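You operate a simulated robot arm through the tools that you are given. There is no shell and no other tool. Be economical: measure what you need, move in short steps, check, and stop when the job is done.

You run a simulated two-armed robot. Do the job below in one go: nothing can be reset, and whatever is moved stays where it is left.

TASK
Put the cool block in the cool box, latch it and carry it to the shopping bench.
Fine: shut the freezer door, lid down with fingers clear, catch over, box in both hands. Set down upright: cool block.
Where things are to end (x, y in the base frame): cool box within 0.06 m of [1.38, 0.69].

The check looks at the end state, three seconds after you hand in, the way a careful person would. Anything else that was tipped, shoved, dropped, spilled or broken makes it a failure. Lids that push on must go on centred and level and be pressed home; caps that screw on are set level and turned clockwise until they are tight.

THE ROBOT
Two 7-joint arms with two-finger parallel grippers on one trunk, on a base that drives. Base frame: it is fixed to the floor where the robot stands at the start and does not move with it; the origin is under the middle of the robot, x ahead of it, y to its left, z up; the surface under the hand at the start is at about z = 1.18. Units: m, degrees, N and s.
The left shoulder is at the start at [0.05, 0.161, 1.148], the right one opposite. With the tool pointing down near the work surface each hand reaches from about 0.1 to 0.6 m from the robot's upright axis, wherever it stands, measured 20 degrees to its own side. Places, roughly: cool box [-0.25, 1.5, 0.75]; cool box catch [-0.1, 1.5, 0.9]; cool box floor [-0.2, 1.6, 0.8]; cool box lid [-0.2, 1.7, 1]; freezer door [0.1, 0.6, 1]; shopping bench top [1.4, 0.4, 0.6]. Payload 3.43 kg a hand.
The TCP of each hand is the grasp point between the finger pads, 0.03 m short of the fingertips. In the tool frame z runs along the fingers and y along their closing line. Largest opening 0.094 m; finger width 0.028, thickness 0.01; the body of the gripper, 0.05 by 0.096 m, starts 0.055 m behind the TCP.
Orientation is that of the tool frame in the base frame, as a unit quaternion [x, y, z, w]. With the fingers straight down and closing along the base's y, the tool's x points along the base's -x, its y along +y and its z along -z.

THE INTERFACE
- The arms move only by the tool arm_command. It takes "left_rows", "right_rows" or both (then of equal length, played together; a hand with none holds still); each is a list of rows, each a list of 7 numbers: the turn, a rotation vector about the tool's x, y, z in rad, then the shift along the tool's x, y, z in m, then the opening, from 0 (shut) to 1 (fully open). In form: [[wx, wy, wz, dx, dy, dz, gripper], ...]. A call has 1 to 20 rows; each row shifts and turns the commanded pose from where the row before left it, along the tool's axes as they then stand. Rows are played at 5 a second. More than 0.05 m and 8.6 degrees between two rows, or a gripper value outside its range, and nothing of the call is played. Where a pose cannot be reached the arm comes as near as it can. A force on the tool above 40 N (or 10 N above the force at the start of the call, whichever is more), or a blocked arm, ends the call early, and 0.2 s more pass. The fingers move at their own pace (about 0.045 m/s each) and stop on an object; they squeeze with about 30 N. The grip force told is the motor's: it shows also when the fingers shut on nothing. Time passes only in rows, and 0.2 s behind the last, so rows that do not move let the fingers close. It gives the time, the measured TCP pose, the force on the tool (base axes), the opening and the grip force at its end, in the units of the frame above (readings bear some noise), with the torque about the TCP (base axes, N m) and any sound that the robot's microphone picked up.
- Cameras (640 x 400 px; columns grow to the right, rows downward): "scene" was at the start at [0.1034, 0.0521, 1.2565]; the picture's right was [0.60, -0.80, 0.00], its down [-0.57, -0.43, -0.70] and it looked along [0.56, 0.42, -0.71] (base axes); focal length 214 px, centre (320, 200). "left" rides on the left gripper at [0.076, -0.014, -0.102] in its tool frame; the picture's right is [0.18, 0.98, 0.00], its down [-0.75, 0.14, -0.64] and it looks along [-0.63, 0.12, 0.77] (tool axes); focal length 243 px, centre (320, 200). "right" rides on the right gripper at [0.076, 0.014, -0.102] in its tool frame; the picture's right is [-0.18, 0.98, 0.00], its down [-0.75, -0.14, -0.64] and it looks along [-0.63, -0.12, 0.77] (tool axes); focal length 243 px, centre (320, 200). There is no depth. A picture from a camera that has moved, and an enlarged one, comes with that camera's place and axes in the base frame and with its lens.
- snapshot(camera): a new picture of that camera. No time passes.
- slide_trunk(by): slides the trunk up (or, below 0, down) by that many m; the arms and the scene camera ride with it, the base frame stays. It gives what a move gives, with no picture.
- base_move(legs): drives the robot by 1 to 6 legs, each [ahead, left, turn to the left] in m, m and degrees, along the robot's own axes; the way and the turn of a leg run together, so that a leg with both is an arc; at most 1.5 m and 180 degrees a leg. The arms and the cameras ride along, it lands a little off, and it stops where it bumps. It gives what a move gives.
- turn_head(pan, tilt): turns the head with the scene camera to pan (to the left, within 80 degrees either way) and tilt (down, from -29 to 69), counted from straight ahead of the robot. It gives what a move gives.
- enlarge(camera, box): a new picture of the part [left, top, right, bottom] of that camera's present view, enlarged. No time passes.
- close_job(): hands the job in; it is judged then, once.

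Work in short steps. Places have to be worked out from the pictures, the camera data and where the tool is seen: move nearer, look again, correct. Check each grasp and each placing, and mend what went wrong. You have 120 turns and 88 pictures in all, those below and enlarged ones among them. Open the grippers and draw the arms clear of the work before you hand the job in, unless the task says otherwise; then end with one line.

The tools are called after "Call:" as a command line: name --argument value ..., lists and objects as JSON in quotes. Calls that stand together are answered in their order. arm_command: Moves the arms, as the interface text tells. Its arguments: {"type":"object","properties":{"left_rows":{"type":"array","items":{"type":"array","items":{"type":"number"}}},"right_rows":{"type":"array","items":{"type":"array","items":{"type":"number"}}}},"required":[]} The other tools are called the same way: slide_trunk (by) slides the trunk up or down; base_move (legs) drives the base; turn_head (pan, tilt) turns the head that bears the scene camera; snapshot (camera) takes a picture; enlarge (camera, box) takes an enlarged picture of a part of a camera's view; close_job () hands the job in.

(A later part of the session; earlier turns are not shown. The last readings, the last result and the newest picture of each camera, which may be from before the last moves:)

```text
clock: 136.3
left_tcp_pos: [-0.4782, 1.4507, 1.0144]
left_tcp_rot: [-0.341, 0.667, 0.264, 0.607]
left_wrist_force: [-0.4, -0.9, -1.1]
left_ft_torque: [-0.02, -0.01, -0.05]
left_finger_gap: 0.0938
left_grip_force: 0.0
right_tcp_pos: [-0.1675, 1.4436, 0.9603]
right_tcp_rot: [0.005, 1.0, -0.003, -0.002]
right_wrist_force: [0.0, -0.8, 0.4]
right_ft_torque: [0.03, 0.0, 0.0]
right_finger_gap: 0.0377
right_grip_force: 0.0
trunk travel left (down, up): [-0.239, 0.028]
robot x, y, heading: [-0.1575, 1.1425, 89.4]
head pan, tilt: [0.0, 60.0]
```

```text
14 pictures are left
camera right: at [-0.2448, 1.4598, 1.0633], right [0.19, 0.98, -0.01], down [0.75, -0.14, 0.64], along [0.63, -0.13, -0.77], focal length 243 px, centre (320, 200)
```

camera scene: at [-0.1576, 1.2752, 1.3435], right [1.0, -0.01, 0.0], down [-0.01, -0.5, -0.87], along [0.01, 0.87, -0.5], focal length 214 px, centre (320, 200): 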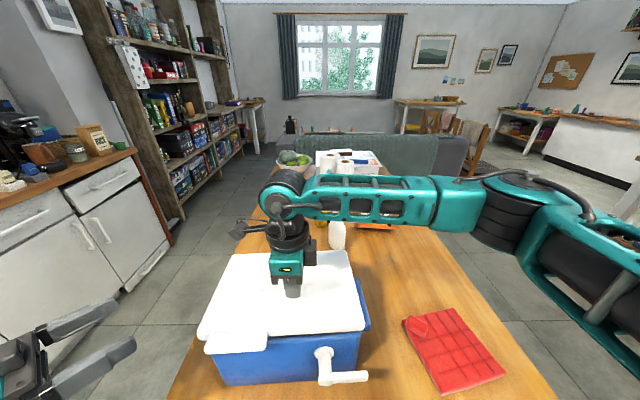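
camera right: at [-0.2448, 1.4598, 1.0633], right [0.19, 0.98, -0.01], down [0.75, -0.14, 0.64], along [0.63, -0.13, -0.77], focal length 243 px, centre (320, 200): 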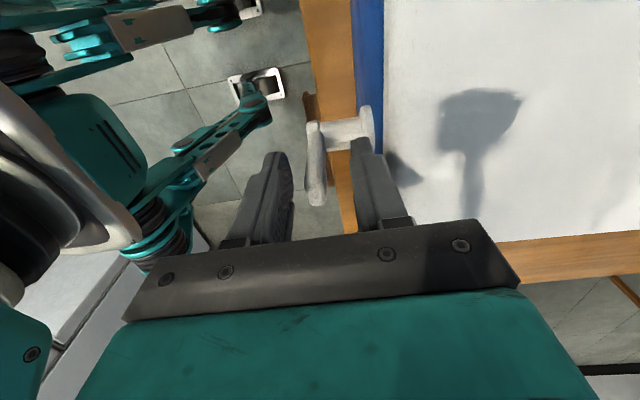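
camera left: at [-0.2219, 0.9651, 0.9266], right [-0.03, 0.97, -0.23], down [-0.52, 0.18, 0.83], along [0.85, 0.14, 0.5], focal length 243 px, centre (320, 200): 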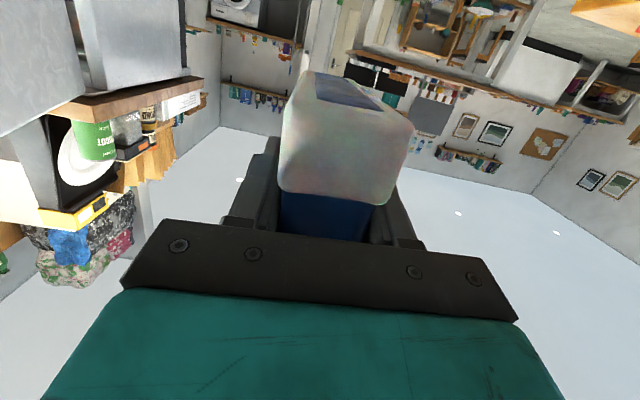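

The lever's tip is between the fingers. I pinch and rotate 8°, reading the torque.

Call:
arm_command --right_rows '[[0, 0, 0, 0, 0, 0, 0], [0, 0, 0, 0, 0, 0, 0], [0, 0, 0, 0, 0, 0, 0], [0, -0.07, 0, 0.005, 0, 0, 0], [0, -0.07, 0, 0.005, 0, 0, 0], [0, 0, 0, 0, 0, 0, 0]]'

Call:
enlarge --camera "scene" --box '[180, 70, 440, 230]'

```text
clock: 137.7
left_tcp_pos: [-0.4783, 1.4508, 1.0139]
left_tcp_rot: [-0.342, 0.667, 0.264, 0.607]
left_wrist_force: [0.4, 0.0, 0.5]
left_ft_torque: [0.0, 0.01, 0.0]
left_finger_gap: 0.0942
left_grip_force: 0.0
right_tcp_pos: [-0.1776, 1.4437, 0.9599]
right_tcp_rot: [0.005, 0.998, -0.003, 0.069]
right_wrist_force: [4.5, 0.3, 1.8]
right_ft_torque: [0.55, 0.74, -0.36]
right_finger_gap: 0.012
right_grip_force: 29.6
trunk travel left (down, up): [-0.239, 0.028]
robot x, y, heading: [-0.1594, 1.1404, 89.2]
head pan, tilt: [0.0, 60.0]
```

```text
2.46 times, centred on (310, 150) of scene
camera zoom: at [-0.1572, 1.2513, 1.3014], right [1.0, -0.01, 0.0], down [-0.01, -0.87, -0.5], along [0.01, 0.5, -0.87], focal length 528 px, centre (345, 323)
```

zoom: 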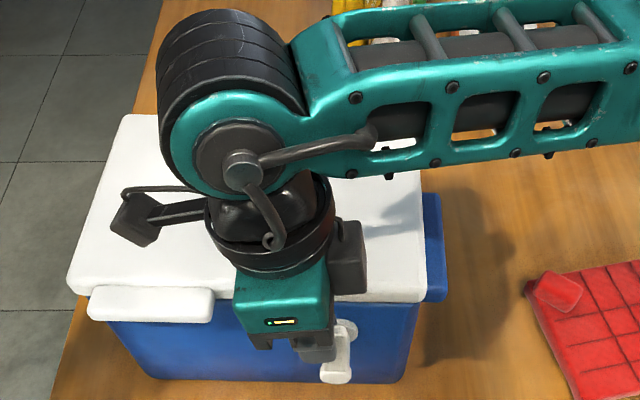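

The torque rose to ~1 N·m with the lever not yielding: it is at its end stop, upright over the lid. I release and back out upward.

Call:
arm_command --right_rows '[[0, 0.07, 0, -0.004, 0, 0, 0], [0, 0, 0, 0, 0, 0, 0.4], [0, 0, 0, 0, 0, 0, 0.4], [0, 0, 0, 0, 0, -0.04, 0.4], [0, 0.07, 0, 0, 0, -0.04, 0.4], [0, 0, 0, 0, 0, -0.04, 0.4], [0, 0, 0, -0.04, 0, -0.02, 0.4], [0, 0, 0, -0.045, 0, 0, 1], [0, 0, 0, -0.045, 0, 0, 1], [0, 0, 0, -0.045, 0, 0, 1], [0, 0, 0, 0, 0, 0, 1]]'

Call:
snapshot --camera "scene"

```text
clock: 140.1
left_tcp_pos: [-0.4794, 1.4518, 1.0133]
left_tcp_rot: [-0.342, 0.668, 0.263, 0.607]
left_wrist_force: [0.2, -0.8, -0.6]
left_ft_torque: [0.05, -0.01, -0.01]
left_finger_gap: 0.0942
left_grip_force: 0.0
right_tcp_pos: [-0.0025, 1.4415, 1.0955]
right_tcp_rot: [0.005, 1.0, -0.004, 0.0]
right_wrist_force: [0.1, -0.3, -0.4]
right_ft_torque: [-0.01, -0.02, 0.0]
right_finger_gap: 0.0939
right_grip_force: 0.0
trunk travel left (down, up): [-0.239, 0.028]
robot x, y, heading: [-0.1584, 1.1416, 89.2]
head pan, tilt: [0.0, 60.0]
```

```text
12 pictures are left
camera scene: at [-0.1581, 1.2515, 1.3014], right [1.0, -0.01, 0.0], down [-0.01, -0.87, -0.5], along [0.01, 0.5, -0.87], focal length 214 px, centre (320, 200)
```

scene: 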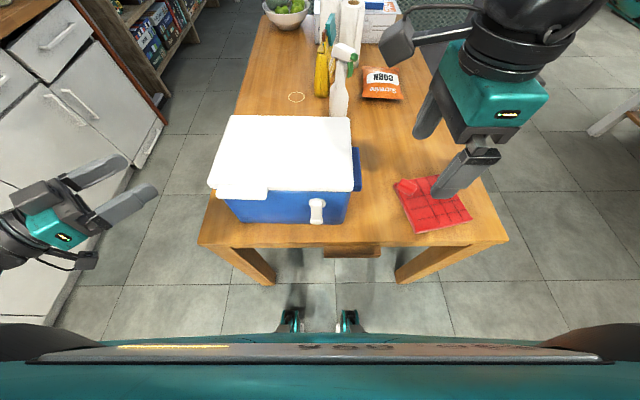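

The lid is latched. For carrying I'll grip the side lugs (centres ≈ x −0.075 and −0.40, z ≈ 0.906) with both hands pointing ahead and fingers closing vertically. I back off for room and start turning the right wrist.

Call:
base_move --legs '[[-0.33, 0.03, 0]]'

Call:
arm_command --right_rows '[[0, 0, -0.14, 0, 0, 0, 1], [0, 0, -0.14, 0, 0, 0, 1], [0, 0, -0.14, 0, 0, 0, 1], [0, 0, -0.14, 0, 0, 0, 1], [0, 0, -0.14, 0, 0, 0, 1], [0, 0, -0.14, 0, 0, 0, 1], [0, 0, -0.14, 0, 0, 0, 1], [0, 0, -0.14, 0, 0, 0, 1], [0, 0, -0.14, 0, 0, 0, 1], [0, 0, -0.14, 0, 0, 0, 1], [0, 0, -0.14, 0, 0, 0, 1], [0, 0, 0, 0, 0, 0, 1]]'

Call:
arm_command --left_rows '[[-0.14, 0, 0, 0, 0, 0, 1], [-0.14, 0, 0, 0, 0, 0, 1], [-0.14, 0, 0, 0, 0, 0, 1], [-0.14, 0, 0, 0, 0, 0, 1], [0, 0, 0, 0, 0, 0, 1]]'

```text
clock: 142.3
left_tcp_pos: [-0.5121, 1.1181, 1.0146]
left_tcp_rot: [-0.341, 0.668, 0.263, 0.607]
left_wrist_force: [-0.6, -0.3, -0.5]
left_ft_torque: [0.0, -0.03, 0.01]
left_finger_gap: 0.0938
left_grip_force: 0.1
right_tcp_pos: [-0.0368, 1.1063, 1.0956]
right_tcp_rot: [0.007, 1.0, -0.004, -0.001]
right_wrist_force: [0.8, 0.5, 0.2]
right_ft_torque: [0.05, 0.0, -0.03]
right_finger_gap: 0.0939
right_grip_force: 0.2
trunk travel left (down, up): [-0.239, 0.028]
robot x, y, heading: [-0.1953, 0.811, 89.1]
head pan, tilt: [0.0, 60.0]
```

```text
clock: 144.9
left_tcp_pos: [-0.5106, 1.118, 1.0142]
left_tcp_rot: [-0.341, 0.667, 0.264, 0.607]
left_wrist_force: [0.4, -0.1, -0.6]
left_ft_torque: [-0.01, 0.01, 0.0]
left_finger_gap: 0.0941
left_grip_force: 0.0
right_tcp_pos: [-0.0362, 1.1072, 1.0954]
right_tcp_rot: [-0.691, 0.723, -0.001, -0.003]
right_wrist_force: [0.0, 0.6, -0.5]
right_ft_torque: [0.02, 0.01, -0.02]
right_finger_gap: 0.0938
right_grip_force: 0.0
trunk travel left (down, up): [-0.239, 0.028]
robot x, y, heading: [-0.1915, 0.804, 89.4]
head pan, tilt: [0.0, 60.0]
```

```text
clock: 146.1
left_tcp_pos: [-0.5135, 1.1186, 1.0116]
left_tcp_rot: [-0.495, 0.569, 0.438, 0.49]
left_wrist_force: [0.4, -0.4, 0.8]
left_ft_torque: [-0.01, -0.04, -0.01]
left_finger_gap: 0.0941
left_grip_force: 0.1
left hand out of reach, approached as far as the arm can: row 4
right_tcp_pos: [-0.0361, 1.1074, 1.0954]
right_tcp_rot: [-0.691, 0.723, -0.002, -0.004]
right_wrist_force: [-0.4, -0.2, -0.9]
right_ft_torque: [0.01, 0.04, 0.01]
right_finger_gap: 0.0938
right_grip_force: 0.1
trunk travel left (down, up): [-0.239, 0.028]
robot x, y, heading: [-0.1911, 0.8064, 89.1]
head pan, tilt: [0.0, 60.0]
```

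Left now points nearly straight ahead. I pitch the right hand forward and roll the left hand 90° so its fingers close vertically.

Call:
arm_command --left_rows '[[0, 0, 0.14, 0, 0, 0, 1], [0, 0, 0.14, 0, 0, 0, 1], [0, 0, 0.14, 0, 0, 0, 1], [0, 0, 0.14, 0, 0, 0, 1], [0, 0, 0.14, 0, 0, 0, 1], [0, 0, 0.14, 0, 0, 0, 1], [0, 0, 0.14, 0, 0, 0, 1], [0, 0, 0.14, 0, 0, 0, 1], [0, 0, 0.14, 0, 0, 0, 1], [0, 0, 0.14, 0, 0, 0, 1], [0, 0, 0.14, 0, 0, 0, 1], [0, 0, 0, 0, 0, 0, 1]]' --right_rows '[[0, -0.14, 0, 0, 0, 0.03, 1], [0, -0.14, 0, 0, 0, 0.03, 1], [0, -0.14, 0, 0, 0, 0.03, 1], [0, -0.14, 0, 0, 0, 0.03, 1], [0, -0.14, 0, 0.01, 0, 0.02, 1], [0, -0.14, 0, 0.01, 0, 0.01, 1], [0, -0.14, 0, 0.01, 0, 0.01, 1], [0, -0.14, 0, 0.01, 0, 0.01, 1], [0, -0.14, 0, 0.01, 0, 0, 1], [0, -0.14, 0, 0, 0, 0, 1], [0, -0.1, 0, 0, 0, 0, 1], [0, 0, 0, 0, 0, 0, 1]]'

```text
clock: 148.7
left_tcp_pos: [-0.5142, 1.1189, 1.01]
left_tcp_rot: [0.042, 0.754, 0.654, 0.047]
left_wrist_force: [-0.1, -0.6, -0.3]
left_ft_torque: [-0.03, 0.0, 0.02]
left_finger_gap: 0.0941
left_grip_force: 0.1
right_tcp_pos: [-0.1321, 1.2054, 0.9551]
right_tcp_rot: [-0.521, 0.549, 0.453, 0.471]
right_wrist_force: [-0.6, 0.9, -0.8]
right_ft_torque: [0.02, 0.02, 0.01]
right_finger_gap: 0.094
right_grip_force: 0.0
right hand out of reach, approached as far as the arm can: row 2, 3, 6, 7, 8, 9, 10, 11
trunk travel left (down, up): [-0.239, 0.028]
robot x, y, heading: [-0.1921, 0.8112, 89.5]
head pan, tilt: [0.0, 60.0]
```

Left is rolled properly (closing vertical). Now I roll the right hand −90°.

Call:
arm_command --right_rows '[[0, 0, -0.14, 0, 0, 0, 1], [0, 0, -0.14, 0, 0, 0, 1], [0, 0, -0.14, 0, 0, 0, 1], [0, 0, -0.14, 0, 0, 0, 1], [0, 0, -0.14, 0, 0, 0, 1], [0, 0, -0.14, 0, 0, 0, 1], [0, 0, -0.14, 0, 0, 0, 1], [0, 0, -0.14, 0, 0, 0, 1], [0, 0, -0.14, 0, 0, 0, 1], [0, 0, -0.14, 0, 0, 0, 1], [0, 0, -0.14, 0, 0, 0, 1], [0, 0, 0, 0, 0, 0, 1]]'

Call:
arm_command --right_rows '[[0, 0, 0, 0.03, 0, 0, 1], [0, 0, 0, 0.03, 0, 0, 1], [0, 0, 0, 0, 0, 0, 1]]'

```text
clock: 151.3
left_tcp_pos: [-0.5137, 1.1206, 1.0111]
left_tcp_rot: [0.041, 0.753, 0.655, 0.047]
left_wrist_force: [0.5, -0.4, 0.4]
left_ft_torque: [-0.02, -0.02, -0.02]
left_finger_gap: 0.0941
left_grip_force: 0.1
right_tcp_pos: [-0.1335, 1.2049, 0.9549]
right_tcp_rot: [0.756, -0.031, 0.003, -0.654]
right_wrist_force: [-0.3, 0.0, -0.2]
right_ft_torque: [-0.01, -0.04, 0.0]
right_finger_gap: 0.0938
right_grip_force: 0.1
trunk travel left (down, up): [-0.239, 0.028]
robot x, y, heading: [-0.1895, 0.8089, 89.3]
head pan, tilt: [0.0, 60.0]
```

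```text
clock: 152.1
left_tcp_pos: [-0.5141, 1.1198, 1.0088]
left_tcp_rot: [0.04, 0.753, 0.655, 0.048]
left_wrist_force: [-0.2, -0.2, -0.2]
left_ft_torque: [0.04, -0.01, -0.01]
left_finger_gap: 0.0938
left_grip_force: 0.1
right_tcp_pos: [-0.1143, 1.2064, 0.9804]
right_tcp_rot: [0.756, -0.031, 0.003, -0.654]
right_wrist_force: [-0.5, -0.1, -0.2]
right_ft_torque: [0.01, -0.04, -0.02]
right_finger_gap: 0.0941
right_grip_force: 0.0
right hand out of reach, approached as far as the arm can: row 1, 2
trunk travel left (down, up): [-0.239, 0.028]
robot x, y, heading: [-0.19, 0.8064, 89.0]
head pan, tilt: [0.0, 60.0]
```

Right is rolled correctly too; it's cramped sideways, so I extend it forward, down and outward.

Call:
arm_command --right_rows '[[0, 0, 0, 0, 0.02, 0.03, 1], [0, 0, 0, 0, 0.02, 0.03, 1], [0, 0, 0, 0.02, 0.01, 0.02, 1], [0, 0, 0, 0.02, 0.01, 0, 1], [0, 0, 0, 0, 0, 0, 1]]'

```text
clock: 153.3
left_tcp_pos: [-0.5135, 1.1198, 1.0105]
left_tcp_rot: [0.041, 0.754, 0.654, 0.047]
left_wrist_force: [0.9, -0.1, 0.6]
left_ft_torque: [-0.01, 0.0, 0.0]
left_finger_gap: 0.0942
left_grip_force: 0.1
right_tcp_pos: [-0.1411, 1.2572, 0.9578]
right_tcp_rot: [0.756, -0.034, 0.003, -0.654]
right_wrist_force: [0.0, -0.6, 0.8]
right_ft_torque: [0.01, -0.01, 0.01]
right_finger_gap: 0.0939
right_grip_force: 0.0
right hand out of reach, approached as far as the arm can: row 1, 2, 3, 4
trunk travel left (down, up): [-0.239, 0.028]
robot x, y, heading: [-0.1938, 0.8086, 89.1]
head pan, tilt: [0.0, 60.0]
```

The right arm is cramped in that pose. Better plan: the left hand pinches the left lug as it is now; the right hand, pointing down and tilted inward 45° with open fingers, carries the right lug from below. I return the right hand to pointing down.

Call:
arm_command --right_rows '[[0, 0, 0.14, 0, 0, -0.01, 0.85], [0, 0, 0.14, 0, 0, -0.01, 0.85], [0, 0, 0.14, 0, 0, -0.01, 0.85], [0, 0, 0.14, 0, 0, -0.01, 0.85], [0, 0, 0.14, 0, 0, -0.01, 0.85], [0, 0, 0.14, 0, 0, 0, 0.85], [0, 0, 0.14, 0, 0, 0, 0.85], [0, 0, 0.14, 0, 0, 0, 0.85], [0, 0, 0.14, 0, 0, 0, 0.85], [0, 0, 0.14, 0, 0, 0, 0.85], [0, 0, 0.14, 0, 0, 0, 0.85], [0, 0, 0, 0, 0, 0, 0.85]]'

Call:
arm_command --right_rows '[[0, 0.14, 0, -0.015, 0, 0, 0.85], [0, 0.14, 0, -0.015, 0, 0, 0.85], [0, 0.14, 0, -0.015, 0, 0, 0.85], [0, 0.14, 0, -0.015, 0, 0, 0.85], [0, 0.14, 0, -0.015, 0, 0, 0.85], [0, 0.14, 0, 0, -0.015, 0, 0.85], [0, 0.14, 0, 0, -0.015, 0, 0.85], [0, 0.14, 0, 0, -0.015, 0, 0.85], [0, 0.14, 0, 0, -0.015, 0, 0.85], [0, 0.14, 0, 0, -0.015, 0, 0.85], [0, 0, 0, 0, -0.015, 0, 0.85], [0, 0, 0.14, 0, 0, 0, 0.85], [0, 0, 0.14, 0, 0, 0, 0.85], [0, 0, 0.14, 0, 0, 0, 0.85], [0, 0, 0.14, 0, 0, 0, 0.85], [0, 0, 0.14, 0, 0, 0, 0.85], [0, 0, 0.14, 0, 0, 0, 0.85], [0, 0, 0.14, 0, 0, 0, 0.85], [0, 0, 0.14, 0, 0, 0, 0.85], [0, 0, 0, 0, 0, 0, 0.85]]'

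```text
clock: 155.9
left_tcp_pos: [-0.5138, 1.1204, 1.0102]
left_tcp_rot: [0.041, 0.753, 0.655, 0.046]
left_wrist_force: [0.0, 0.5, 0.0]
left_ft_torque: [0.0, 0.02, 0.05]
left_finger_gap: 0.0943
left_grip_force: 0.1
right_tcp_pos: [-0.1439, 1.208, 0.9663]
right_tcp_rot: [-0.52, 0.549, 0.455, 0.471]
right_wrist_force: [-0.8, -0.4, -0.7]
right_ft_torque: [-0.03, 0.01, 0.0]
right_finger_gap: 0.0797
right_grip_force: 0.2
trunk travel left (down, up): [-0.239, 0.028]
robot x, y, heading: [-0.1929, 0.8107, 89.1]
head pan, tilt: [0.0, 60.0]
```

```text
clock: 160.1
left_tcp_pos: [-0.5145, 1.1191, 1.0114]
left_tcp_rot: [0.042, 0.754, 0.654, 0.047]
left_wrist_force: [0.2, 0.8, 0.1]
left_ft_torque: [-0.01, -0.02, -0.01]
left_finger_gap: 0.0938
left_grip_force: 0.1
right_tcp_pos: [-0.0519, 1.2336, 1.033]
right_tcp_rot: [-0.201, 0.979, 0.015, -0.001]
right_wrist_force: [-1.0, 0.0, -0.4]
right_ft_torque: [-0.01, -0.02, 0.0]
right_finger_gap: 0.0798
right_grip_force: 0.0
trunk travel left (down, up): [-0.239, 0.028]
robot x, y, heading: [-0.1932, 0.8111, 89.1]
head pan, tilt: [0.0, 60.0]
```

I finish the yaw and tilt the right hand 45° inward, shifting it outward a bit.

Call:
arm_command --right_rows '[[0, 0, 0.134, -0.02, 0, 0, 0.85], [0, 0, 0.134, -0.02, 0, 0, 0.85], [0, 0, 0.134, -0.02, 0, 0, 0.85], [0, 0.13, 0, 0, 0, 0, 0.85], [0, 0.13, 0, 0, 0, 0, 0.85], [0, 0.13, 0, 0, 0, 0, 0.85], [0, 0.13, 0, 0, 0, 0, 0.85], [0, 0.13, 0, 0, 0, 0, 0.85], [0, 0.13, 0, 0, 0, 0, 0.85], [0, 0, 0, 0, 0, 0, 0.85]]'

Call:
turn_head --pan 0 --tilt 45

Call:
snapshot --camera "scene"

```text
clock: 162.3
left_tcp_pos: [-0.5141, 1.1196, 1.0105]
left_tcp_rot: [0.042, 0.753, 0.655, 0.048]
left_wrist_force: [-0.9, -0.3, -0.6]
left_ft_torque: [0.02, 0.02, -0.01]
left_finger_gap: 0.094
left_grip_force: 0.0
right_tcp_pos: [0.007, 1.2512, 1.0337]
right_tcp_rot: [-0.009, 0.923, 0.011, -0.385]
right_wrist_force: [-0.2, -0.4, 0.1]
right_ft_torque: [-0.02, 0.0, 0.0]
right_finger_gap: 0.0797
right_grip_force: 0.1
trunk travel left (down, up): [-0.239, 0.028]
robot x, y, heading: [-0.1927, 0.8047, 89.1]
head pan, tilt: [0.0, 60.0]
```

```text
clock: 163.1
left_tcp_pos: [-0.5139, 1.12, 1.0115]
left_tcp_rot: [0.04, 0.754, 0.654, 0.048]
left_wrist_force: [-0.2, 0.0, 0.3]
left_ft_torque: [0.01, -0.02, -0.03]
left_finger_gap: 0.0937
left_grip_force: 0.1
right_tcp_pos: [0.0071, 1.251, 1.0337]
right_tcp_rot: [-0.007, 0.923, 0.012, -0.384]
right_wrist_force: [-0.4, 0.0, -0.8]
right_ft_torque: [-0.02, 0.01, 0.02]
right_finger_gap: 0.0799
right_grip_force: 0.1
trunk travel left (down, up): [-0.239, 0.028]
robot x, y, heading: [-0.1899, 0.8069, 89.2]
head pan, tilt: [0.0, 45.0]
```

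```text
11 pictures are left
camera scene: at [-0.1914, 0.9327, 1.3208], right [1.0, -0.01, 0.0], down [-0.01, -0.71, -0.71], along [0.01, 0.71, -0.71], focal length 214 px, centre (320, 200)
```

scene: 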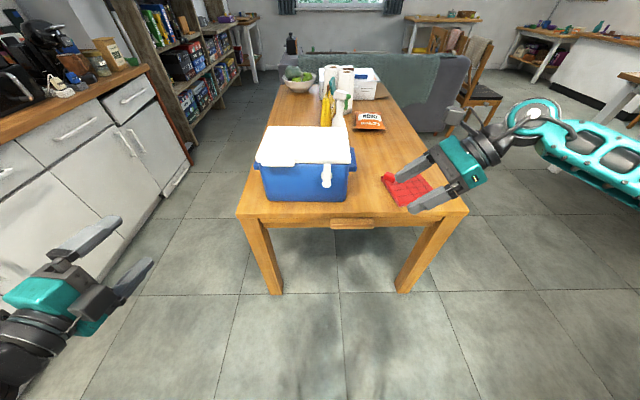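

Both hands are well posed. I set them to their pre-grip heights and spacing relative to the lugs, still clear of the table.

Call:
arm_command --left_rows '[[0, 0, 0, -0.018, -0.019, 0.019, 1], [0, 0, 0, -0.018, -0.019, 0.019, 1], [0, 0, 0, -0.018, -0.019, 0.019, 1], [0, 0, 0, -0.018, -0.019, 0.019, 1], [0, 0, 0, -0.018, -0.019, 0.019, 1], [0, 0, 0, 0, 0, 0, 1]]' --right_rows '[[0, 0, 0, -0.023, -0.005, 0.031, 0.85], [0, 0, 0, -0.023, -0.005, 0.031, 0.85], [0, 0, 0, -0.023, -0.005, 0.031, 0.85], [0, 0, 0, -0.023, -0.005, 0.031, 0.85], [0, 0, 0, -0.023, -0.005, 0.031, 0.85], [0, 0, 0, 0, 0, 0, 0.85]]'

```text
clock: 164.5
left_tcp_pos: [-0.4124, 1.1901, 0.906]
left_tcp_rot: [0.041, 0.753, 0.655, 0.048]
left_wrist_force: [0.2, 0.2, 0.2]
left_ft_torque: [0.02, 0.01, -0.01]
left_finger_gap: 0.0937
left_grip_force: 0.1
right_tcp_pos: [-0.0226, 1.2289, 0.8416]
right_tcp_rot: [-0.008, 0.924, 0.012, -0.383]
right_wrist_force: [0.4, -0.3, 1.0]
right_ft_torque: [0.04, -0.01, 0.02]
right_finger_gap: 0.0801
right_grip_force: 0.0
trunk travel left (down, up): [-0.239, 0.028]
robot x, y, heading: [-0.187, 0.81, 88.9]
head pan, tilt: [0.0, 45.0]
```

I level the left hand's remaining 8° pitch and 7° yaw, then drive up to just short of the lugs and look.

Call:
arm_command --left_rows '[[-0.07, 0.06, 0, 0, 0, 0, 1], [-0.07, 0.06, 0, 0, 0, 0, 1], [0, 0, 0, 0, 0, 0, 1]]'

Call:
base_move --legs '[[0.24, 0, 0.5]]'

Call:
snapshot --camera "scene"

Call:
snapshot --camera "left"

```text
clock: 165.3
left_tcp_pos: [-0.4154, 1.1881, 0.9048]
left_tcp_rot: [0.019, 0.707, 0.706, -0.001]
left_wrist_force: [0.3, 0.2, 0.9]
left_ft_torque: [0.02, -0.01, -0.02]
left_finger_gap: 0.0941
left_grip_force: 0.0
right_tcp_pos: [-0.0229, 1.2298, 0.8404]
right_tcp_rot: [-0.008, 0.923, 0.012, -0.383]
right_wrist_force: [-0.2, -0.5, -0.5]
right_ft_torque: [0.0, 0.02, 0.01]
right_finger_gap: 0.0801
right_grip_force: 0.0
trunk travel left (down, up): [-0.239, 0.028]
robot x, y, heading: [-0.193, 0.8057, 89.2]
head pan, tilt: [0.0, 45.0]
```

```text
clock: 167.0
left_tcp_pos: [-0.4176, 1.4212, 0.9047]
left_tcp_rot: [0.014, 0.708, 0.706, -0.003]
left_wrist_force: [-0.1, 0.2, 0.4]
left_ft_torque: [-0.03, 0.02, 0.0]
left_finger_gap: 0.0942
left_grip_force: 0.0
right_tcp_pos: [-0.0236, 1.4666, 0.8411]
right_tcp_rot: [-0.012, 0.923, 0.01, -0.384]
right_wrist_force: [0.3, 0.9, 0.1]
right_ft_torque: [-0.05, -0.02, 0.01]
right_finger_gap: 0.0796
right_grip_force: 0.1
trunk travel left (down, up): [-0.239, 0.028]
robot x, y, heading: [-0.1923, 1.0456, 89.6]
head pan, tilt: [0.0, 45.0]
```

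```text
10 pictures are left
camera scene: at [-0.1903, 1.1678, 1.3208], right [1.0, 0.0, 0.0], down [0.0, -0.71, -0.71], along [0.0, 0.71, -0.71], focal length 214 px, centre (320, 200)
```

scene: 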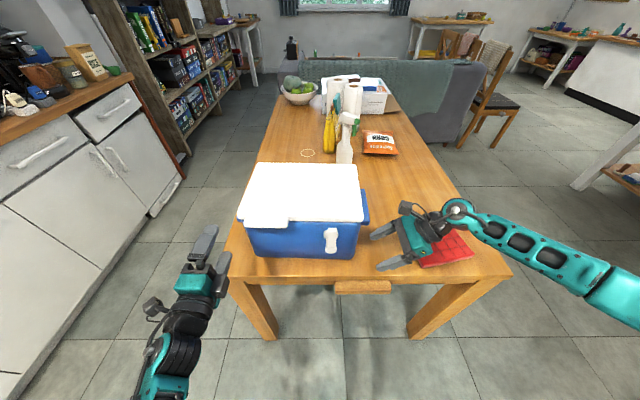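

```text
9 pictures are left
camera left: at [-0.4947, 1.3194, 0.8923], right [-0.16, 0.01, 0.99], down [0.75, -0.65, 0.12], along [0.65, 0.76, 0.1], focal length 243 px, centre (320, 200)
```

left: 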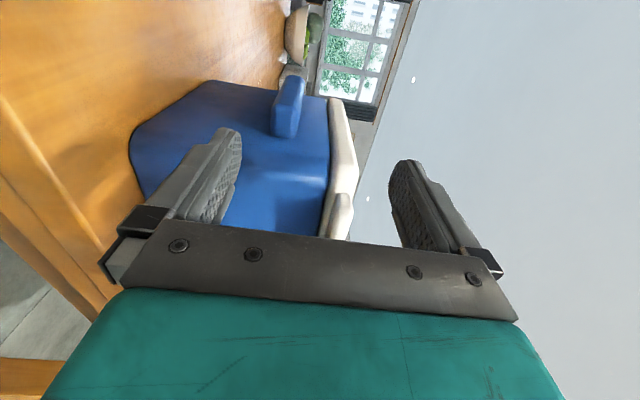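

The left view shows the lug: z≈0.868–0.892, y≈1.50–1.64, outer x≈−0.413 (right one outer x≈−0.056). I lower the left hand to z≈0.88 and drive in 0.108 m.

Call:
arm_command --left_rows '[[0, 0, 0, -0.008, -0.025, 0, 0.7], [0, 0, 0, 0, 0, 0, 0.7], [0, 0, 0, 0, 0, 0, 0.7]]'

Call:
base_move --legs '[[0.108, 0, 0]]'

Call:
snapshot --camera "left"

```text
clock: 167.8
left_tcp_pos: [-0.4192, 1.4162, 0.8745]
left_tcp_rot: [0.063, 0.711, 0.7, -0.014]
left_wrist_force: [-0.1, -0.4, -0.3]
left_ft_torque: [-0.03, 0.01, -0.02]
left_finger_gap: 0.066
left_grip_force: 0.1
right_tcp_pos: [-0.024, 1.4678, 0.8402]
right_tcp_rot: [-0.012, 0.923, 0.01, -0.384]
right_wrist_force: [-0.1, -0.2, 0.1]
right_ft_torque: [0.02, 0.03, 0.01]
right_finger_gap: 0.0797
right_grip_force: 0.1
trunk travel left (down, up): [-0.239, 0.028]
robot x, y, heading: [-0.1885, 1.0404, 89.9]
head pan, tilt: [0.0, 45.0]
```

```text
clock: 169.0
left_tcp_pos: [-0.4188, 1.5231, 0.8752]
left_tcp_rot: [0.063, 0.711, 0.7, -0.014]
left_wrist_force: [0.5, 0.2, -0.6]
left_ft_torque: [0.02, 0.03, 0.0]
left_finger_gap: 0.0657
left_grip_force: 0.0
right_tcp_pos: [-0.024, 1.5723, 0.8415]
right_tcp_rot: [-0.012, 0.923, 0.01, -0.383]
right_wrist_force: [0.1, 0.3, 0.3]
right_ft_torque: [0.03, -0.02, 0.0]
right_finger_gap: 0.0799
right_grip_force: 0.1
trunk travel left (down, up): [-0.239, 0.028]
robot x, y, heading: [-0.1895, 1.1489, 89.8]
head pan, tilt: [0.0, 45.0]
```

```text
8 pictures are left
camera left: at [-0.5031, 1.4253, 0.8708], right [-0.08, 0.02, 1.0], down [0.72, -0.69, 0.07], along [0.69, 0.72, 0.03], focal length 243 px, centre (320, 200)
```

left: 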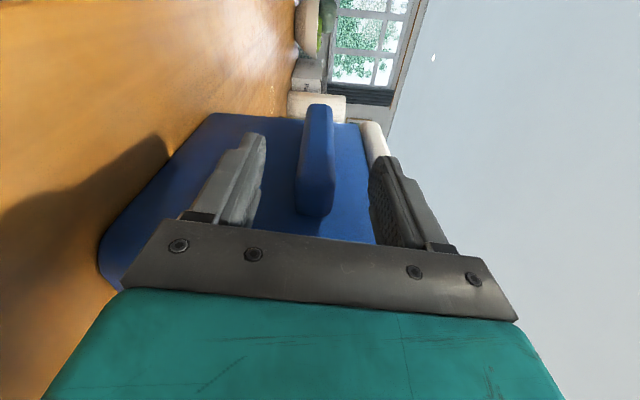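

The lug is between the left fingers, but I want more overlap. I strafe 1 cm to the right, then close the left hand.

Call:
base_move --legs '[[0, -0.011, 0]]'

Call:
arm_command --left_rows '[[0, 0, 0, 0, 0, 0, 0], [0, 0, 0, 0, 0, 0, 0], [0, 0, 0, 0, 0, 0, 0], [0, 0, 0, 0, 0, 0, 0]]'

```text
clock: 169.8
left_tcp_pos: [-0.4079, 1.5221, 0.8758]
left_tcp_rot: [0.063, 0.711, 0.7, -0.014]
left_wrist_force: [-0.7, 0.5, 0.2]
left_ft_torque: [-0.03, -0.01, 0.02]
left_finger_gap: 0.0656
left_grip_force: 0.0
right_tcp_pos: [-0.0113, 1.5723, 0.8414]
right_tcp_rot: [-0.012, 0.923, 0.011, -0.383]
right_wrist_force: [1.1, -0.7, 0.4]
right_ft_torque: [0.0, 0.01, -0.03]
right_finger_gap: 0.0798
right_grip_force: 0.1
trunk travel left (down, up): [-0.239, 0.028]
robot x, y, heading: [-0.1784, 1.1495, 89.8]
head pan, tilt: [0.0, 45.0]
```

```text
clock: 170.8
left_tcp_pos: [-0.4097, 1.5218, 0.8747]
left_tcp_rot: [0.064, 0.712, 0.699, -0.013]
left_wrist_force: [1.5, -0.2, -0.5]
left_ft_torque: [0.17, -0.42, 0.16]
left_finger_gap: 0.0274
left_grip_force: 30.5
right_tcp_pos: [-0.0124, 1.5721, 0.8411]
right_tcp_rot: [-0.012, 0.924, 0.011, -0.382]
right_wrist_force: [0.1, -0.2, -0.1]
right_ft_torque: [0.0, -0.01, 0.03]
right_finger_gap: 0.08
right_grip_force: 0.0
trunk travel left (down, up): [-0.239, 0.028]
robot x, y, heading: [-0.1766, 1.1478, 89.8]
head pan, tilt: [0.0, 45.0]
```

Gripped (lug 27 mm thick, centre z≈0.875). Now I bring the right fingers in under the right lug.

Call:
arm_command --right_rows '[[0, 0, 0, 0.0135, 0, 0.0155, 0.85], [0, 0, 0, 0.0135, 0, 0.0155, 0.85], [0, 0, 0, 0, 0, 0, 0.85]]'

Call:
enlarge --camera "scene" --box '[220, 130, 460, 280]'

```text
clock: 171.6
left_tcp_pos: [-0.4099, 1.5223, 0.8748]
left_tcp_rot: [0.062, 0.711, 0.7, -0.015]
left_wrist_force: [-14.4, -4.2, -0.1]
left_ft_torque: [0.5, -0.63, -0.13]
left_finger_gap: 0.0277
left_grip_force: 30.1
right_tcp_pos: [-0.0514, 1.572, 0.8367]
right_tcp_rot: [-0.009, 0.925, 0.011, -0.38]
right_wrist_force: [16.8, 2.7, -3.7]
right_ft_torque: [-0.17, -0.06, -0.93]
right_finger_gap: 0.0809
right_grip_force: 0.8
trunk travel left (down, up): [-0.239, 0.028]
robot x, y, heading: [-0.1782, 1.1512, 89.7]
head pan, tilt: [0.0, 45.0]
```

```text
2.67 times, centred on (340, 205) of scene
camera zoom: at [-0.179, 1.2737, 1.3208], right [1.0, 0.0, 0.0], down [0.0, -0.71, -0.71], along [0.0, 0.71, -0.71], focal length 572 px, centre (267, 187)
```

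zoom: 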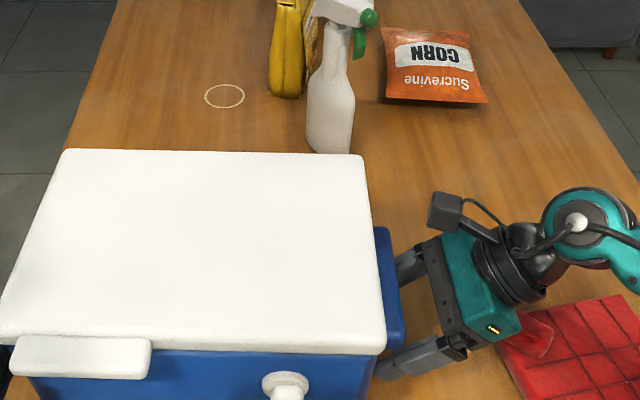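

The right fingers touch the box wall; the front one is only just under the lug's end. I ease off, narrow the fingers and shift 1 cm along, then raise until the lug rests on them.

Call:
arm_command --right_rows '[[0, 0, 0, -0.004, 0.006, -0.004, 0.68], [0, 0, 0, 0, 0.006, 0, 0.68], [0, 0, 0, 0, 0, 0, 0.68], [0, 0, 0, 0.0028, 0, -0.0028, 0.68], [0, 0, 0, 0.0028, 0, -0.0028, 0.68], [0, 0, 0, 0, 0, 0, 0.68]]'

Call:
arm_command --right_rows '[[0, 0, 0, 0.0028, 0, -0.0028, 0.68], [0, 0, 0, 0, 0, 0, 0.68]]'

Call:
arm_command --right_rows '[[0, 0, 0, 0.0028, 0, -0.0028, 0.68], [0, 0, 0, 0, 0, 0, 0.68]]'

```text
clock: 173.0
left_tcp_pos: [-0.4086, 1.5231, 0.875]
left_tcp_rot: [0.064, 0.711, 0.7, -0.014]
left_wrist_force: [-2.8, 0.4, -5.7]
left_ft_torque: [0.21, -0.86, 0.47]
left_finger_gap: 0.0281
left_grip_force: 30.3
right_tcp_pos: [-0.0491, 1.5829, 0.8452]
right_tcp_rot: [-0.012, 0.923, 0.008, -0.384]
right_wrist_force: [2.0, -1.3, -10.8]
right_ft_torque: [-0.49, 0.03, -0.11]
right_finger_gap: 0.0635
right_grip_force: 0.0
trunk travel left (down, up): [-0.239, 0.028]
robot x, y, heading: [-0.1773, 1.154, 90.0]
head pan, tilt: [0.0, 45.0]
```

```text
clock: 173.6
left_tcp_pos: [-0.4095, 1.5226, 0.8757]
left_tcp_rot: [0.064, 0.711, 0.7, -0.014]
left_wrist_force: [-3.1, 0.1, -6.0]
left_ft_torque: [0.14, -0.73, 0.19]
left_finger_gap: 0.0284
left_grip_force: 30.7
right_tcp_pos: [-0.0472, 1.5835, 0.8498]
right_tcp_rot: [-0.012, 0.924, 0.01, -0.383]
right_wrist_force: [3.2, -0.4, -10.7]
right_ft_torque: [-0.51, 0.01, -0.1]
right_finger_gap: 0.0638
right_grip_force: 0.0
trunk travel left (down, up): [-0.239, 0.028]
robot x, y, heading: [-0.172, 1.1517, 90.0]
head pan, tilt: [0.0, 45.0]
```

```text
clock: 174.2
left_tcp_pos: [-0.4085, 1.5227, 0.8748]
left_tcp_rot: [0.063, 0.711, 0.7, -0.013]
left_wrist_force: [-2.6, 0.1, -6.1]
left_ft_torque: [0.2, -0.85, 0.25]
left_finger_gap: 0.0286
left_grip_force: 30.6
right_tcp_pos: [-0.0476, 1.5848, 0.8545]
right_tcp_rot: [-0.012, 0.924, 0.009, -0.382]
right_wrist_force: [3.8, -0.2, -10.2]
right_ft_torque: [-0.49, 0.02, -0.12]
right_finger_gap: 0.0637
right_grip_force: 0.0
trunk travel left (down, up): [-0.239, 0.028]
robot x, y, heading: [-0.1802, 1.1472, 89.9]
head pan, tilt: [0.0, 45.0]
```

The right hand carries 10 N, the left 6 N: the box is nearly off the table. I lift with the trunk and then raise both arms evenly.

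Call:
slide_trunk --by 0.028

Call:
arm_command --left_rows '[[0, 0, 0, 0, 0.009, 0, 0], [0, 0, 0, 0, 0.008, 0, 0], [0, 0, 0, 0, 0.008, 0, 0], [0, 0, 0, 0, 0.008, 0, 0], [0, 0, 0, 0, 0, 0, 0]]' --right_rows '[[0, 0, 0, 0.001, 0, -0.001, 0.68], [0, 0, 0, 0.0056, 0, -0.0056, 0.68], [0, 0, 0, 0.0056, 0, -0.0056, 0.68], [0, 0, 0, 0.0056, 0, -0.0056, 0.68], [0, 0, 0, 0, 0, 0, 0.68]]'

Call:
snapshot --camera "scene"

```text
clock: 174.9
left_tcp_pos: [-0.409, 1.5235, 0.9033]
left_tcp_rot: [0.063, 0.711, 0.7, -0.014]
left_wrist_force: [-4.1, -1.0, -7.0]
left_ft_torque: [0.09, -0.52, 0.25]
left_finger_gap: 0.0286
left_grip_force: 29.9
right_tcp_pos: [-0.0466, 1.5845, 0.8806]
right_tcp_rot: [-0.012, 0.924, 0.009, -0.383]
right_wrist_force: [4.9, 0.5, -10.0]
right_ft_torque: [-0.43, 0.04, -0.18]
right_finger_gap: 0.0642
right_grip_force: 0.7
trunk travel left (down, up): [-0.267, 0.0]
robot x, y, heading: [-0.1765, 1.1501, 89.9]
head pan, tilt: [0.0, 45.0]
```

```text
clock: 176.1
left_tcp_pos: [-0.4063, 1.5236, 0.9354]
left_tcp_rot: [0.062, 0.713, 0.699, -0.016]
left_wrist_force: [-18.8, -4.8, -6.1]
left_ft_torque: [0.11, -0.61, 0.28]
left_finger_gap: 0.028
left_grip_force: 30.0
right_tcp_pos: [-0.0447, 1.5848, 0.9057]
right_tcp_rot: [-0.01, 0.924, 0.01, -0.383]
right_wrist_force: [17.8, 4.3, -10.8]
right_ft_torque: [-0.59, 0.28, -0.9]
right_finger_gap: 0.0662
right_grip_force: 2.0
trunk travel left (down, up): [-0.267, 0.0]
robot x, y, heading: [-0.1802, 1.147, 90.2]
head pan, tilt: [0.0, 45.0]
```

```text
6 pictures are left
camera scene: at [-0.1791, 1.2748, 1.3484], right [1.0, 0.0, 0.0], down [0.0, -0.71, -0.71], along [0.0, 0.71, -0.71], focal length 214 px, centre (320, 200)
```

scene: 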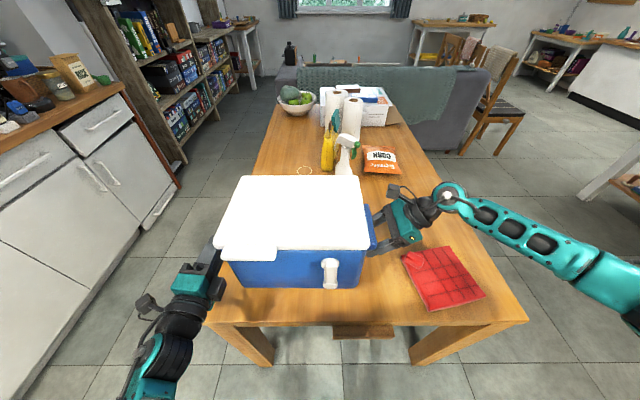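

The box is up ~5 cm and level, held in both hands. I back away from the table, then turn right in place.

Call:
base_move --legs '[[-0.2, 0, 0], [-0.2, 0, 0]]'

Call:
base_move --legs '[[0, 0, -45], [0, 0, -45]]'

Call:
snapshot --camera "scene"

```text
clock: 178.9
left_tcp_pos: [-0.4068, 1.1228, 0.9344]
left_tcp_rot: [0.064, 0.711, 0.7, -0.014]
left_wrist_force: [-16.8, -2.9, -5.6]
left_ft_torque: [0.1, -0.59, 0.54]
left_finger_gap: 0.028
left_grip_force: 30.2
right_tcp_pos: [-0.0456, 1.181, 0.9074]
right_tcp_rot: [-0.009, 0.924, 0.01, -0.382]
right_wrist_force: [17.7, 4.0, -10.4]
right_ft_torque: [-0.52, 0.27, -0.84]
right_finger_gap: 0.0656
right_grip_force: 1.6
trunk travel left (down, up): [-0.267, 0.0]
robot x, y, heading: [-0.183, 0.7469, 89.8]
head pan, tilt: [0.0, 45.0]
```

```text
clock: 183.4
left_tcp_pos: [0.1934, 0.9773, 0.935]
left_tcp_rot: [0.547, 0.462, 0.507, 0.481]
left_wrist_force: [-2.0, 14.5, -6.3]
left_ft_torque: [-0.57, -0.06, 1.02]
left_finger_gap: 0.0281
left_grip_force: 30.3
right_tcp_pos: [0.2538, 0.6155, 0.9056]
right_tcp_rot: [0.645, 0.662, 0.276, -0.264]
right_wrist_force: [1.6, -14.9, -10.2]
right_ft_torque: [0.21, 0.5, -0.7]
right_finger_gap: 0.0644
right_grip_force: 0.8
trunk travel left (down, up): [-0.267, 0.0]
robot x, y, heading: [-0.1799, 0.7454, 0.2]
head pan, tilt: [0.0, 45.0]
```

```text
5 pictures are left
camera scene: at [-0.0593, 0.7507, 1.3484], right [0.0, -1.0, 0.0], down [-0.71, 0.0, -0.71], along [0.71, 0.0, -0.71], focal length 214 px, centre (320, 200)
```

scene: 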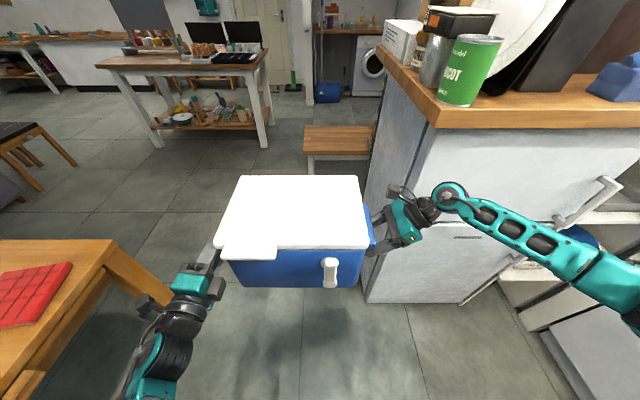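

The box rides steadily. The bench (top z≈0.5, near side y≈0.84, x≈1.29–1.71) is beyond the counter. I shift to y≈1.0 to clear both the table and counter, and drive along +x.

Call:
base_move --legs '[[0, 0.26, 0], [0.75, 0, 0], [0.79, 0, 0]]'

Call:
base_move --legs '[[0, 0.16, 0], [0, 0, -45], [0, 0, -45]]'

Call:
snapshot --camera "scene"

```text
clock: 192.2
left_tcp_pos: [1.3336, 1.2718, 0.9298]
left_tcp_rot: [0.54, 0.474, 0.512, 0.471]
left_wrist_force: [-0.9, 6.8, -7.1]
left_ft_torque: [-0.33, 0.21, 0.25]
left_finger_gap: 0.0269
left_grip_force: 30.3
right_tcp_pos: [1.4069, 0.9023, 0.9007]
right_tcp_rot: [0.644, 0.668, 0.265, -0.263]
right_wrist_force: [2.0, -4.2, -9.1]
right_ft_torque: [-0.24, 0.29, -0.29]
right_finger_gap: 0.0646
right_grip_force: 0.1
trunk travel left (down, up): [-0.267, 0.0]
robot x, y, heading: [0.9667, 1.0294, 1.5]
head pan, tilt: [0.0, 45.0]
stopped in leg 3: the robot was blocked; the commanded pose is now the measured one
```

```text
clock: 198.4
left_tcp_pos: [1.194, 0.8101, 0.9332]
left_tcp_rot: [0.715, -0.057, 0.02, 0.697]
left_wrist_force: [16.7, 2.9, -5.0]
left_ft_torque: [0.12, 0.59, 0.58]
left_finger_gap: 0.027
left_grip_force: 30.0
right_tcp_pos: [0.8245, 0.7463, 0.9014]
right_tcp_rot: [0.927, 0.006, 0.375, 0.008]
right_wrist_force: [-16.9, -3.5, -11.7]
right_ft_torque: [0.42, 0.15, -0.68]
right_finger_gap: 0.0655
right_grip_force: 2.1
trunk travel left (down, up): [-0.267, 0.0]
robot x, y, heading: [0.96, 1.1855, -90.1]
head pan, tilt: [0.0, 45.0]
```

```text
4 pictures are left
camera scene: at [0.9616, 1.0652, 1.3484], right [-1.0, 0.0, 0.0], down [0.0, 0.71, -0.71], along [0.0, -0.71, -0.71], focal length 214 px, centre (320, 200)
```

scene: 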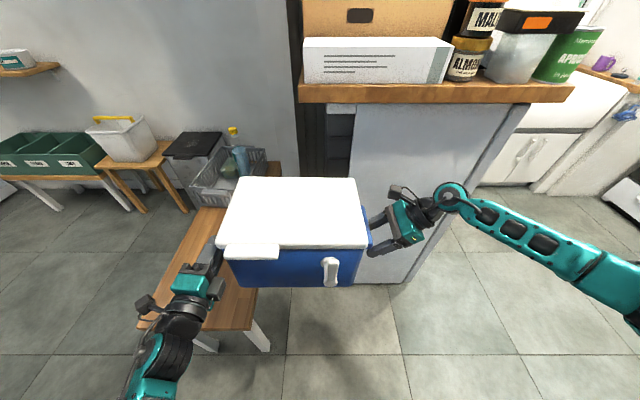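

It stopped against the bench's corner earlier, but the bench looks in place (x≈1.20–1.60, near edge y≈0.843, basket well behind at y<0.3). Box centre is now ≈(1.024, 0.752); I strafe left 0.356 and ahead 0.06.

Call:
base_move --legs '[[0, 0.356, 0], [0.06, 0, 0]]'

Call:
slide_trunk --by -0.2

Call:
snapshot --camera "scene"

```text
clock: 202.7
left_tcp_pos: [1.5573, 0.7792, 0.93]
left_tcp_rot: [0.717, -0.054, 0.024, 0.694]
left_wrist_force: [5.8, 0.7, -6.4]
left_ft_torque: [0.27, 0.36, 0.37]
left_finger_gap: 0.0263
left_grip_force: 29.8
right_tcp_pos: [1.18, 0.715, 0.8965]
right_tcp_rot: [0.929, 0.0, 0.369, 0.007]
right_wrist_force: [-6.0, 0.4, -9.0]
right_ft_torque: [0.33, 0.36, -0.2]
right_finger_gap: 0.064
right_grip_force: 0.2
trunk travel left (down, up): [-0.267, 0.0]
robot x, y, heading: [1.327, 1.1554, -90.2]
head pan, tilt: [0.0, 45.0]
stopped in leg 2: the robot was blocked; the commanded pose is now the measured one
```

```text
clock: 204.9
left_tcp_pos: [1.5595, 0.778, 0.7319]
left_tcp_rot: [0.718, -0.054, 0.025, 0.694]
left_wrist_force: [18.8, 0.7, -4.2]
left_ft_torque: [0.14, 0.58, 0.69]
left_finger_gap: 0.0264
left_grip_force: 30.5
right_tcp_pos: [1.18, 0.7137, 0.6974]
right_tcp_rot: [0.929, 0.001, 0.37, 0.009]
right_wrist_force: [-19.0, 0.1, -11.4]
right_ft_torque: [0.34, 0.51, -0.06]
right_finger_gap: 0.0639
right_grip_force: 0.1
trunk travel left (down, up): [-0.067, 0.2]
robot x, y, heading: [1.3232, 1.1493, -90.1]
head pan, tilt: [0.0, 45.0]
```

```text
3 pictures are left
camera scene: at [1.3225, 1.0328, 1.1484], right [-1.0, 0.0, 0.0], down [0.0, 0.71, -0.71], along [0.0, -0.71, -0.71], focal length 214 px, centre (320, 200)
```

scene: 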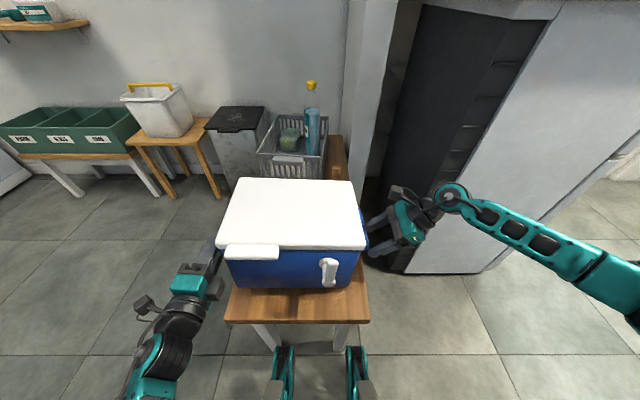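

The box hovers above the bench at about (1.38, 0.72). I nudge it 2 cm forward with both arms and lower gently.

Call:
arm_command --left_rows '[[0, 0, 0, 0, 0, 0.01, 0], [0, 0, 0, 0, 0, 0.01, 0], [0, 0, 0, 0, 0, 0, 0]]' --right_rows '[[0, 0, 0, 0, 0.01, 0, 0.68], [0, 0, 0, 0, 0.01, 0, 0.68], [0, 0, 0, 0, 0, 0, 0.68]]'

Call:
slide_trunk --by -0.035

Call:
slide_trunk --by -0.015

Call:
slide_trunk --by -0.015

```text
clock: 205.7
left_tcp_pos: [1.5567, 0.7573, 0.7305]
left_tcp_rot: [0.717, -0.055, 0.024, 0.694]
left_wrist_force: [17.1, 2.2, -5.1]
left_ft_torque: [0.19, 0.55, 0.57]
left_finger_gap: 0.0264
left_grip_force: 29.8
right_tcp_pos: [1.1799, 0.6945, 0.6996]
right_tcp_rot: [0.929, 0.001, 0.37, 0.01]
right_wrist_force: [-18.1, -2.9, -12.6]
right_ft_torque: [0.34, 0.51, -0.5]
right_finger_gap: 0.0645
right_grip_force: 0.3
trunk travel left (down, up): [-0.067, 0.2]
robot x, y, heading: [1.3225, 1.1511, -90.0]
head pan, tilt: [0.0, 45.0]
```

```text
clock: 206.5
left_tcp_pos: [1.5553, 0.7572, 0.6989]
left_tcp_rot: [0.715, -0.056, 0.02, 0.696]
left_wrist_force: [1.8, -1.6, -3.5]
left_ft_torque: [-0.47, 0.62, 0.66]
left_finger_gap: 0.0273
left_grip_force: 30.1
right_tcp_pos: [1.1841, 0.6959, 0.6675]
right_tcp_rot: [0.927, 0.003, 0.375, 0.01]
right_wrist_force: [0.3, -0.3, -0.7]
right_ft_torque: [0.0, 0.0, 0.01]
right_finger_gap: 0.0637
right_grip_force: 0.0
trunk travel left (down, up): [-0.032, 0.235]
robot x, y, heading: [1.3233, 1.1523, -90.0]
head pan, tilt: [0.0, 45.0]
```

```text
clock: 207.1
left_tcp_pos: [1.5552, 0.7575, 0.6838]
left_tcp_rot: [0.715, -0.056, 0.021, 0.697]
left_wrist_force: [3.5, 1.2, 4.9]
left_ft_torque: [-0.75, 0.71, -0.13]
left_finger_gap: 0.0282
left_grip_force: 30.3
right_tcp_pos: [1.1812, 0.6947, 0.6508]
right_tcp_rot: [0.928, 0.003, 0.372, 0.01]
right_wrist_force: [-0.2, 0.0, -0.4]
right_ft_torque: [0.0, 0.01, -0.03]
right_finger_gap: 0.0642
right_grip_force: 0.1
trunk travel left (down, up): [-0.017, 0.25]
robot x, y, heading: [1.3246, 1.1502, -89.9]
head pan, tilt: [0.0, 45.0]
```

```text
clock: 207.6
left_tcp_pos: [1.5566, 0.7553, 0.6824]
left_tcp_rot: [0.705, -0.055, 0.019, 0.707]
left_wrist_force: [3.2, -0.3, 7.0]
left_ft_torque: [-0.09, 0.77, -0.87]
left_finger_gap: 0.028
left_grip_force: 30.3
right_tcp_pos: [1.1811, 0.6955, 0.6396]
right_tcp_rot: [0.928, 0.003, 0.372, 0.01]
right_wrist_force: [-0.5, 0.2, -0.6]
right_ft_torque: [-0.03, 0.01, -0.04]
right_finger_gap: 0.0639
right_grip_force: 0.1
trunk travel left (down, up): [-0.006, 0.26]
robot x, y, heading: [1.324, 1.1546, -90.0]
head pan, tilt: [0.0, 45.0]
stopped: the force on the tool passed its limit at 46 N (the readings are from after the stop); the commanded pose is now the measured one
```

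The box stands on the bench; the right hand is unloaded. I relieve the left by raising ~1 cm, then open it and move the right hand outward and clear.

Call:
slide_trunk --by 0.012

Call:
arm_command --left_rows '[[0, 0, 0, 0, 0, 0, 0.65], [0, 0, 0, 0, 0, 0, 0.65], [0, 0, 0, 0, 0, 0, 0.65], [0, 0, 0, 0, 0, 0, 0.65]]' --right_rows '[[0, 0, 0, -0.014, 0, -0.014, 0.68], [0, 0, 0, -0.014, 0, -0.014, 0.68], [0, 0, 0, -0.014, 0, -0.014, 0.68], [0, 0, 0, 0, 0, 0, 0.68]]'

Call:
snapshot --camera "scene"

```text
clock: 208.2
left_tcp_pos: [1.5545, 0.7563, 0.6931]
left_tcp_rot: [0.709, -0.056, 0.02, 0.703]
left_wrist_force: [-3.5, 1.0, -6.6]
left_ft_torque: [0.19, 0.56, -0.69]
left_finger_gap: 0.0274
left_grip_force: 29.9
right_tcp_pos: [1.1811, 0.6944, 0.6513]
right_tcp_rot: [0.928, 0.003, 0.372, 0.009]
right_wrist_force: [0.6, 0.6, -0.3]
right_ft_torque: [-0.02, -0.02, 0.0]
right_finger_gap: 0.0639
right_grip_force: 0.0
trunk travel left (down, up): [-0.018, 0.248]
robot x, y, heading: [1.3245, 1.1514, -90.2]
head pan, tilt: [0.0, 45.0]
```

```text
clock: 209.2
left_tcp_pos: [1.556, 0.7569, 0.6934]
left_tcp_rot: [0.707, -0.056, 0.02, 0.704]
left_wrist_force: [0.0, -0.1, 0.4]
left_ft_torque: [0.0, -0.01, 0.0]
left_finger_gap: 0.0613
left_grip_force: 0.1
right_tcp_pos: [1.1218, 0.6948, 0.6529]
right_tcp_rot: [0.928, 0.003, 0.372, 0.009]
right_wrist_force: [-0.8, -0.2, 0.2]
right_ft_torque: [0.02, 0.0, 0.0]
right_finger_gap: 0.0638
right_grip_force: 0.0
trunk travel left (down, up): [-0.018, 0.248]
robot x, y, heading: [1.3254, 1.1519, -90.2]
head pan, tilt: [0.0, 45.0]
```

```text
2 pictures are left
camera scene: at [1.3225, 1.0339, 1.1003], right [-1.0, 0.0, 0.0], down [0.0, 0.71, -0.71], along [0.0, -0.71, -0.71], focal length 214 px, centre (320, 200)
```

scene: 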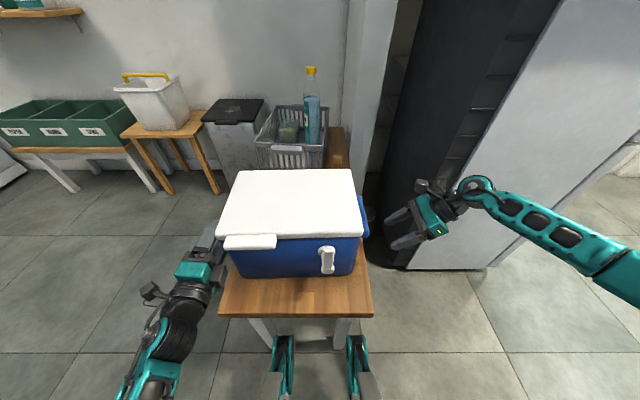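

The box stands upright on the bench, centred at about (1.384, 0.70), catch up. I drive straight back to draw both hands clear, and check.

Call:
base_move --legs '[[-0.3, 0, 0]]'

Call:
enlarge --camera "scene" --box '[200, 60, 440, 260]'

```text
clock: 211.2
left_tcp_pos: [1.5564, 1.0599, 0.6944]
left_tcp_rot: [0.707, -0.056, 0.022, 0.704]
left_wrist_force: [0.9, 0.5, -0.3]
left_ft_torque: [0.01, -0.01, 0.0]
left_finger_gap: 0.0612
left_grip_force: 0.0
right_tcp_pos: [1.1238, 0.9984, 0.6536]
right_tcp_rot: [0.928, 0.002, 0.372, 0.009]
right_wrist_force: [0.2, 0.2, 0.2]
right_ft_torque: [0.01, -0.01, -0.02]
right_finger_gap: 0.0637
right_grip_force: 0.0
trunk travel left (down, up): [-0.018, 0.248]
robot x, y, heading: [1.3265, 1.4553, -90.1]
head pan, tilt: [0.0, 45.0]
```

```text
2.00 times, centred on (320, 160) of scene
camera zoom: at [1.3227, 1.3369, 1.1003], right [-1.0, 0.0, 0.0], down [0.0, 0.71, -0.71], along [0.0, -0.71, -0.71], focal length 429 px, centre (320, 280)
```

zoom: 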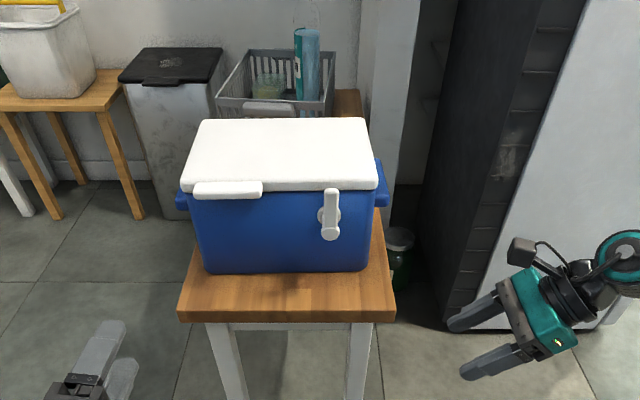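

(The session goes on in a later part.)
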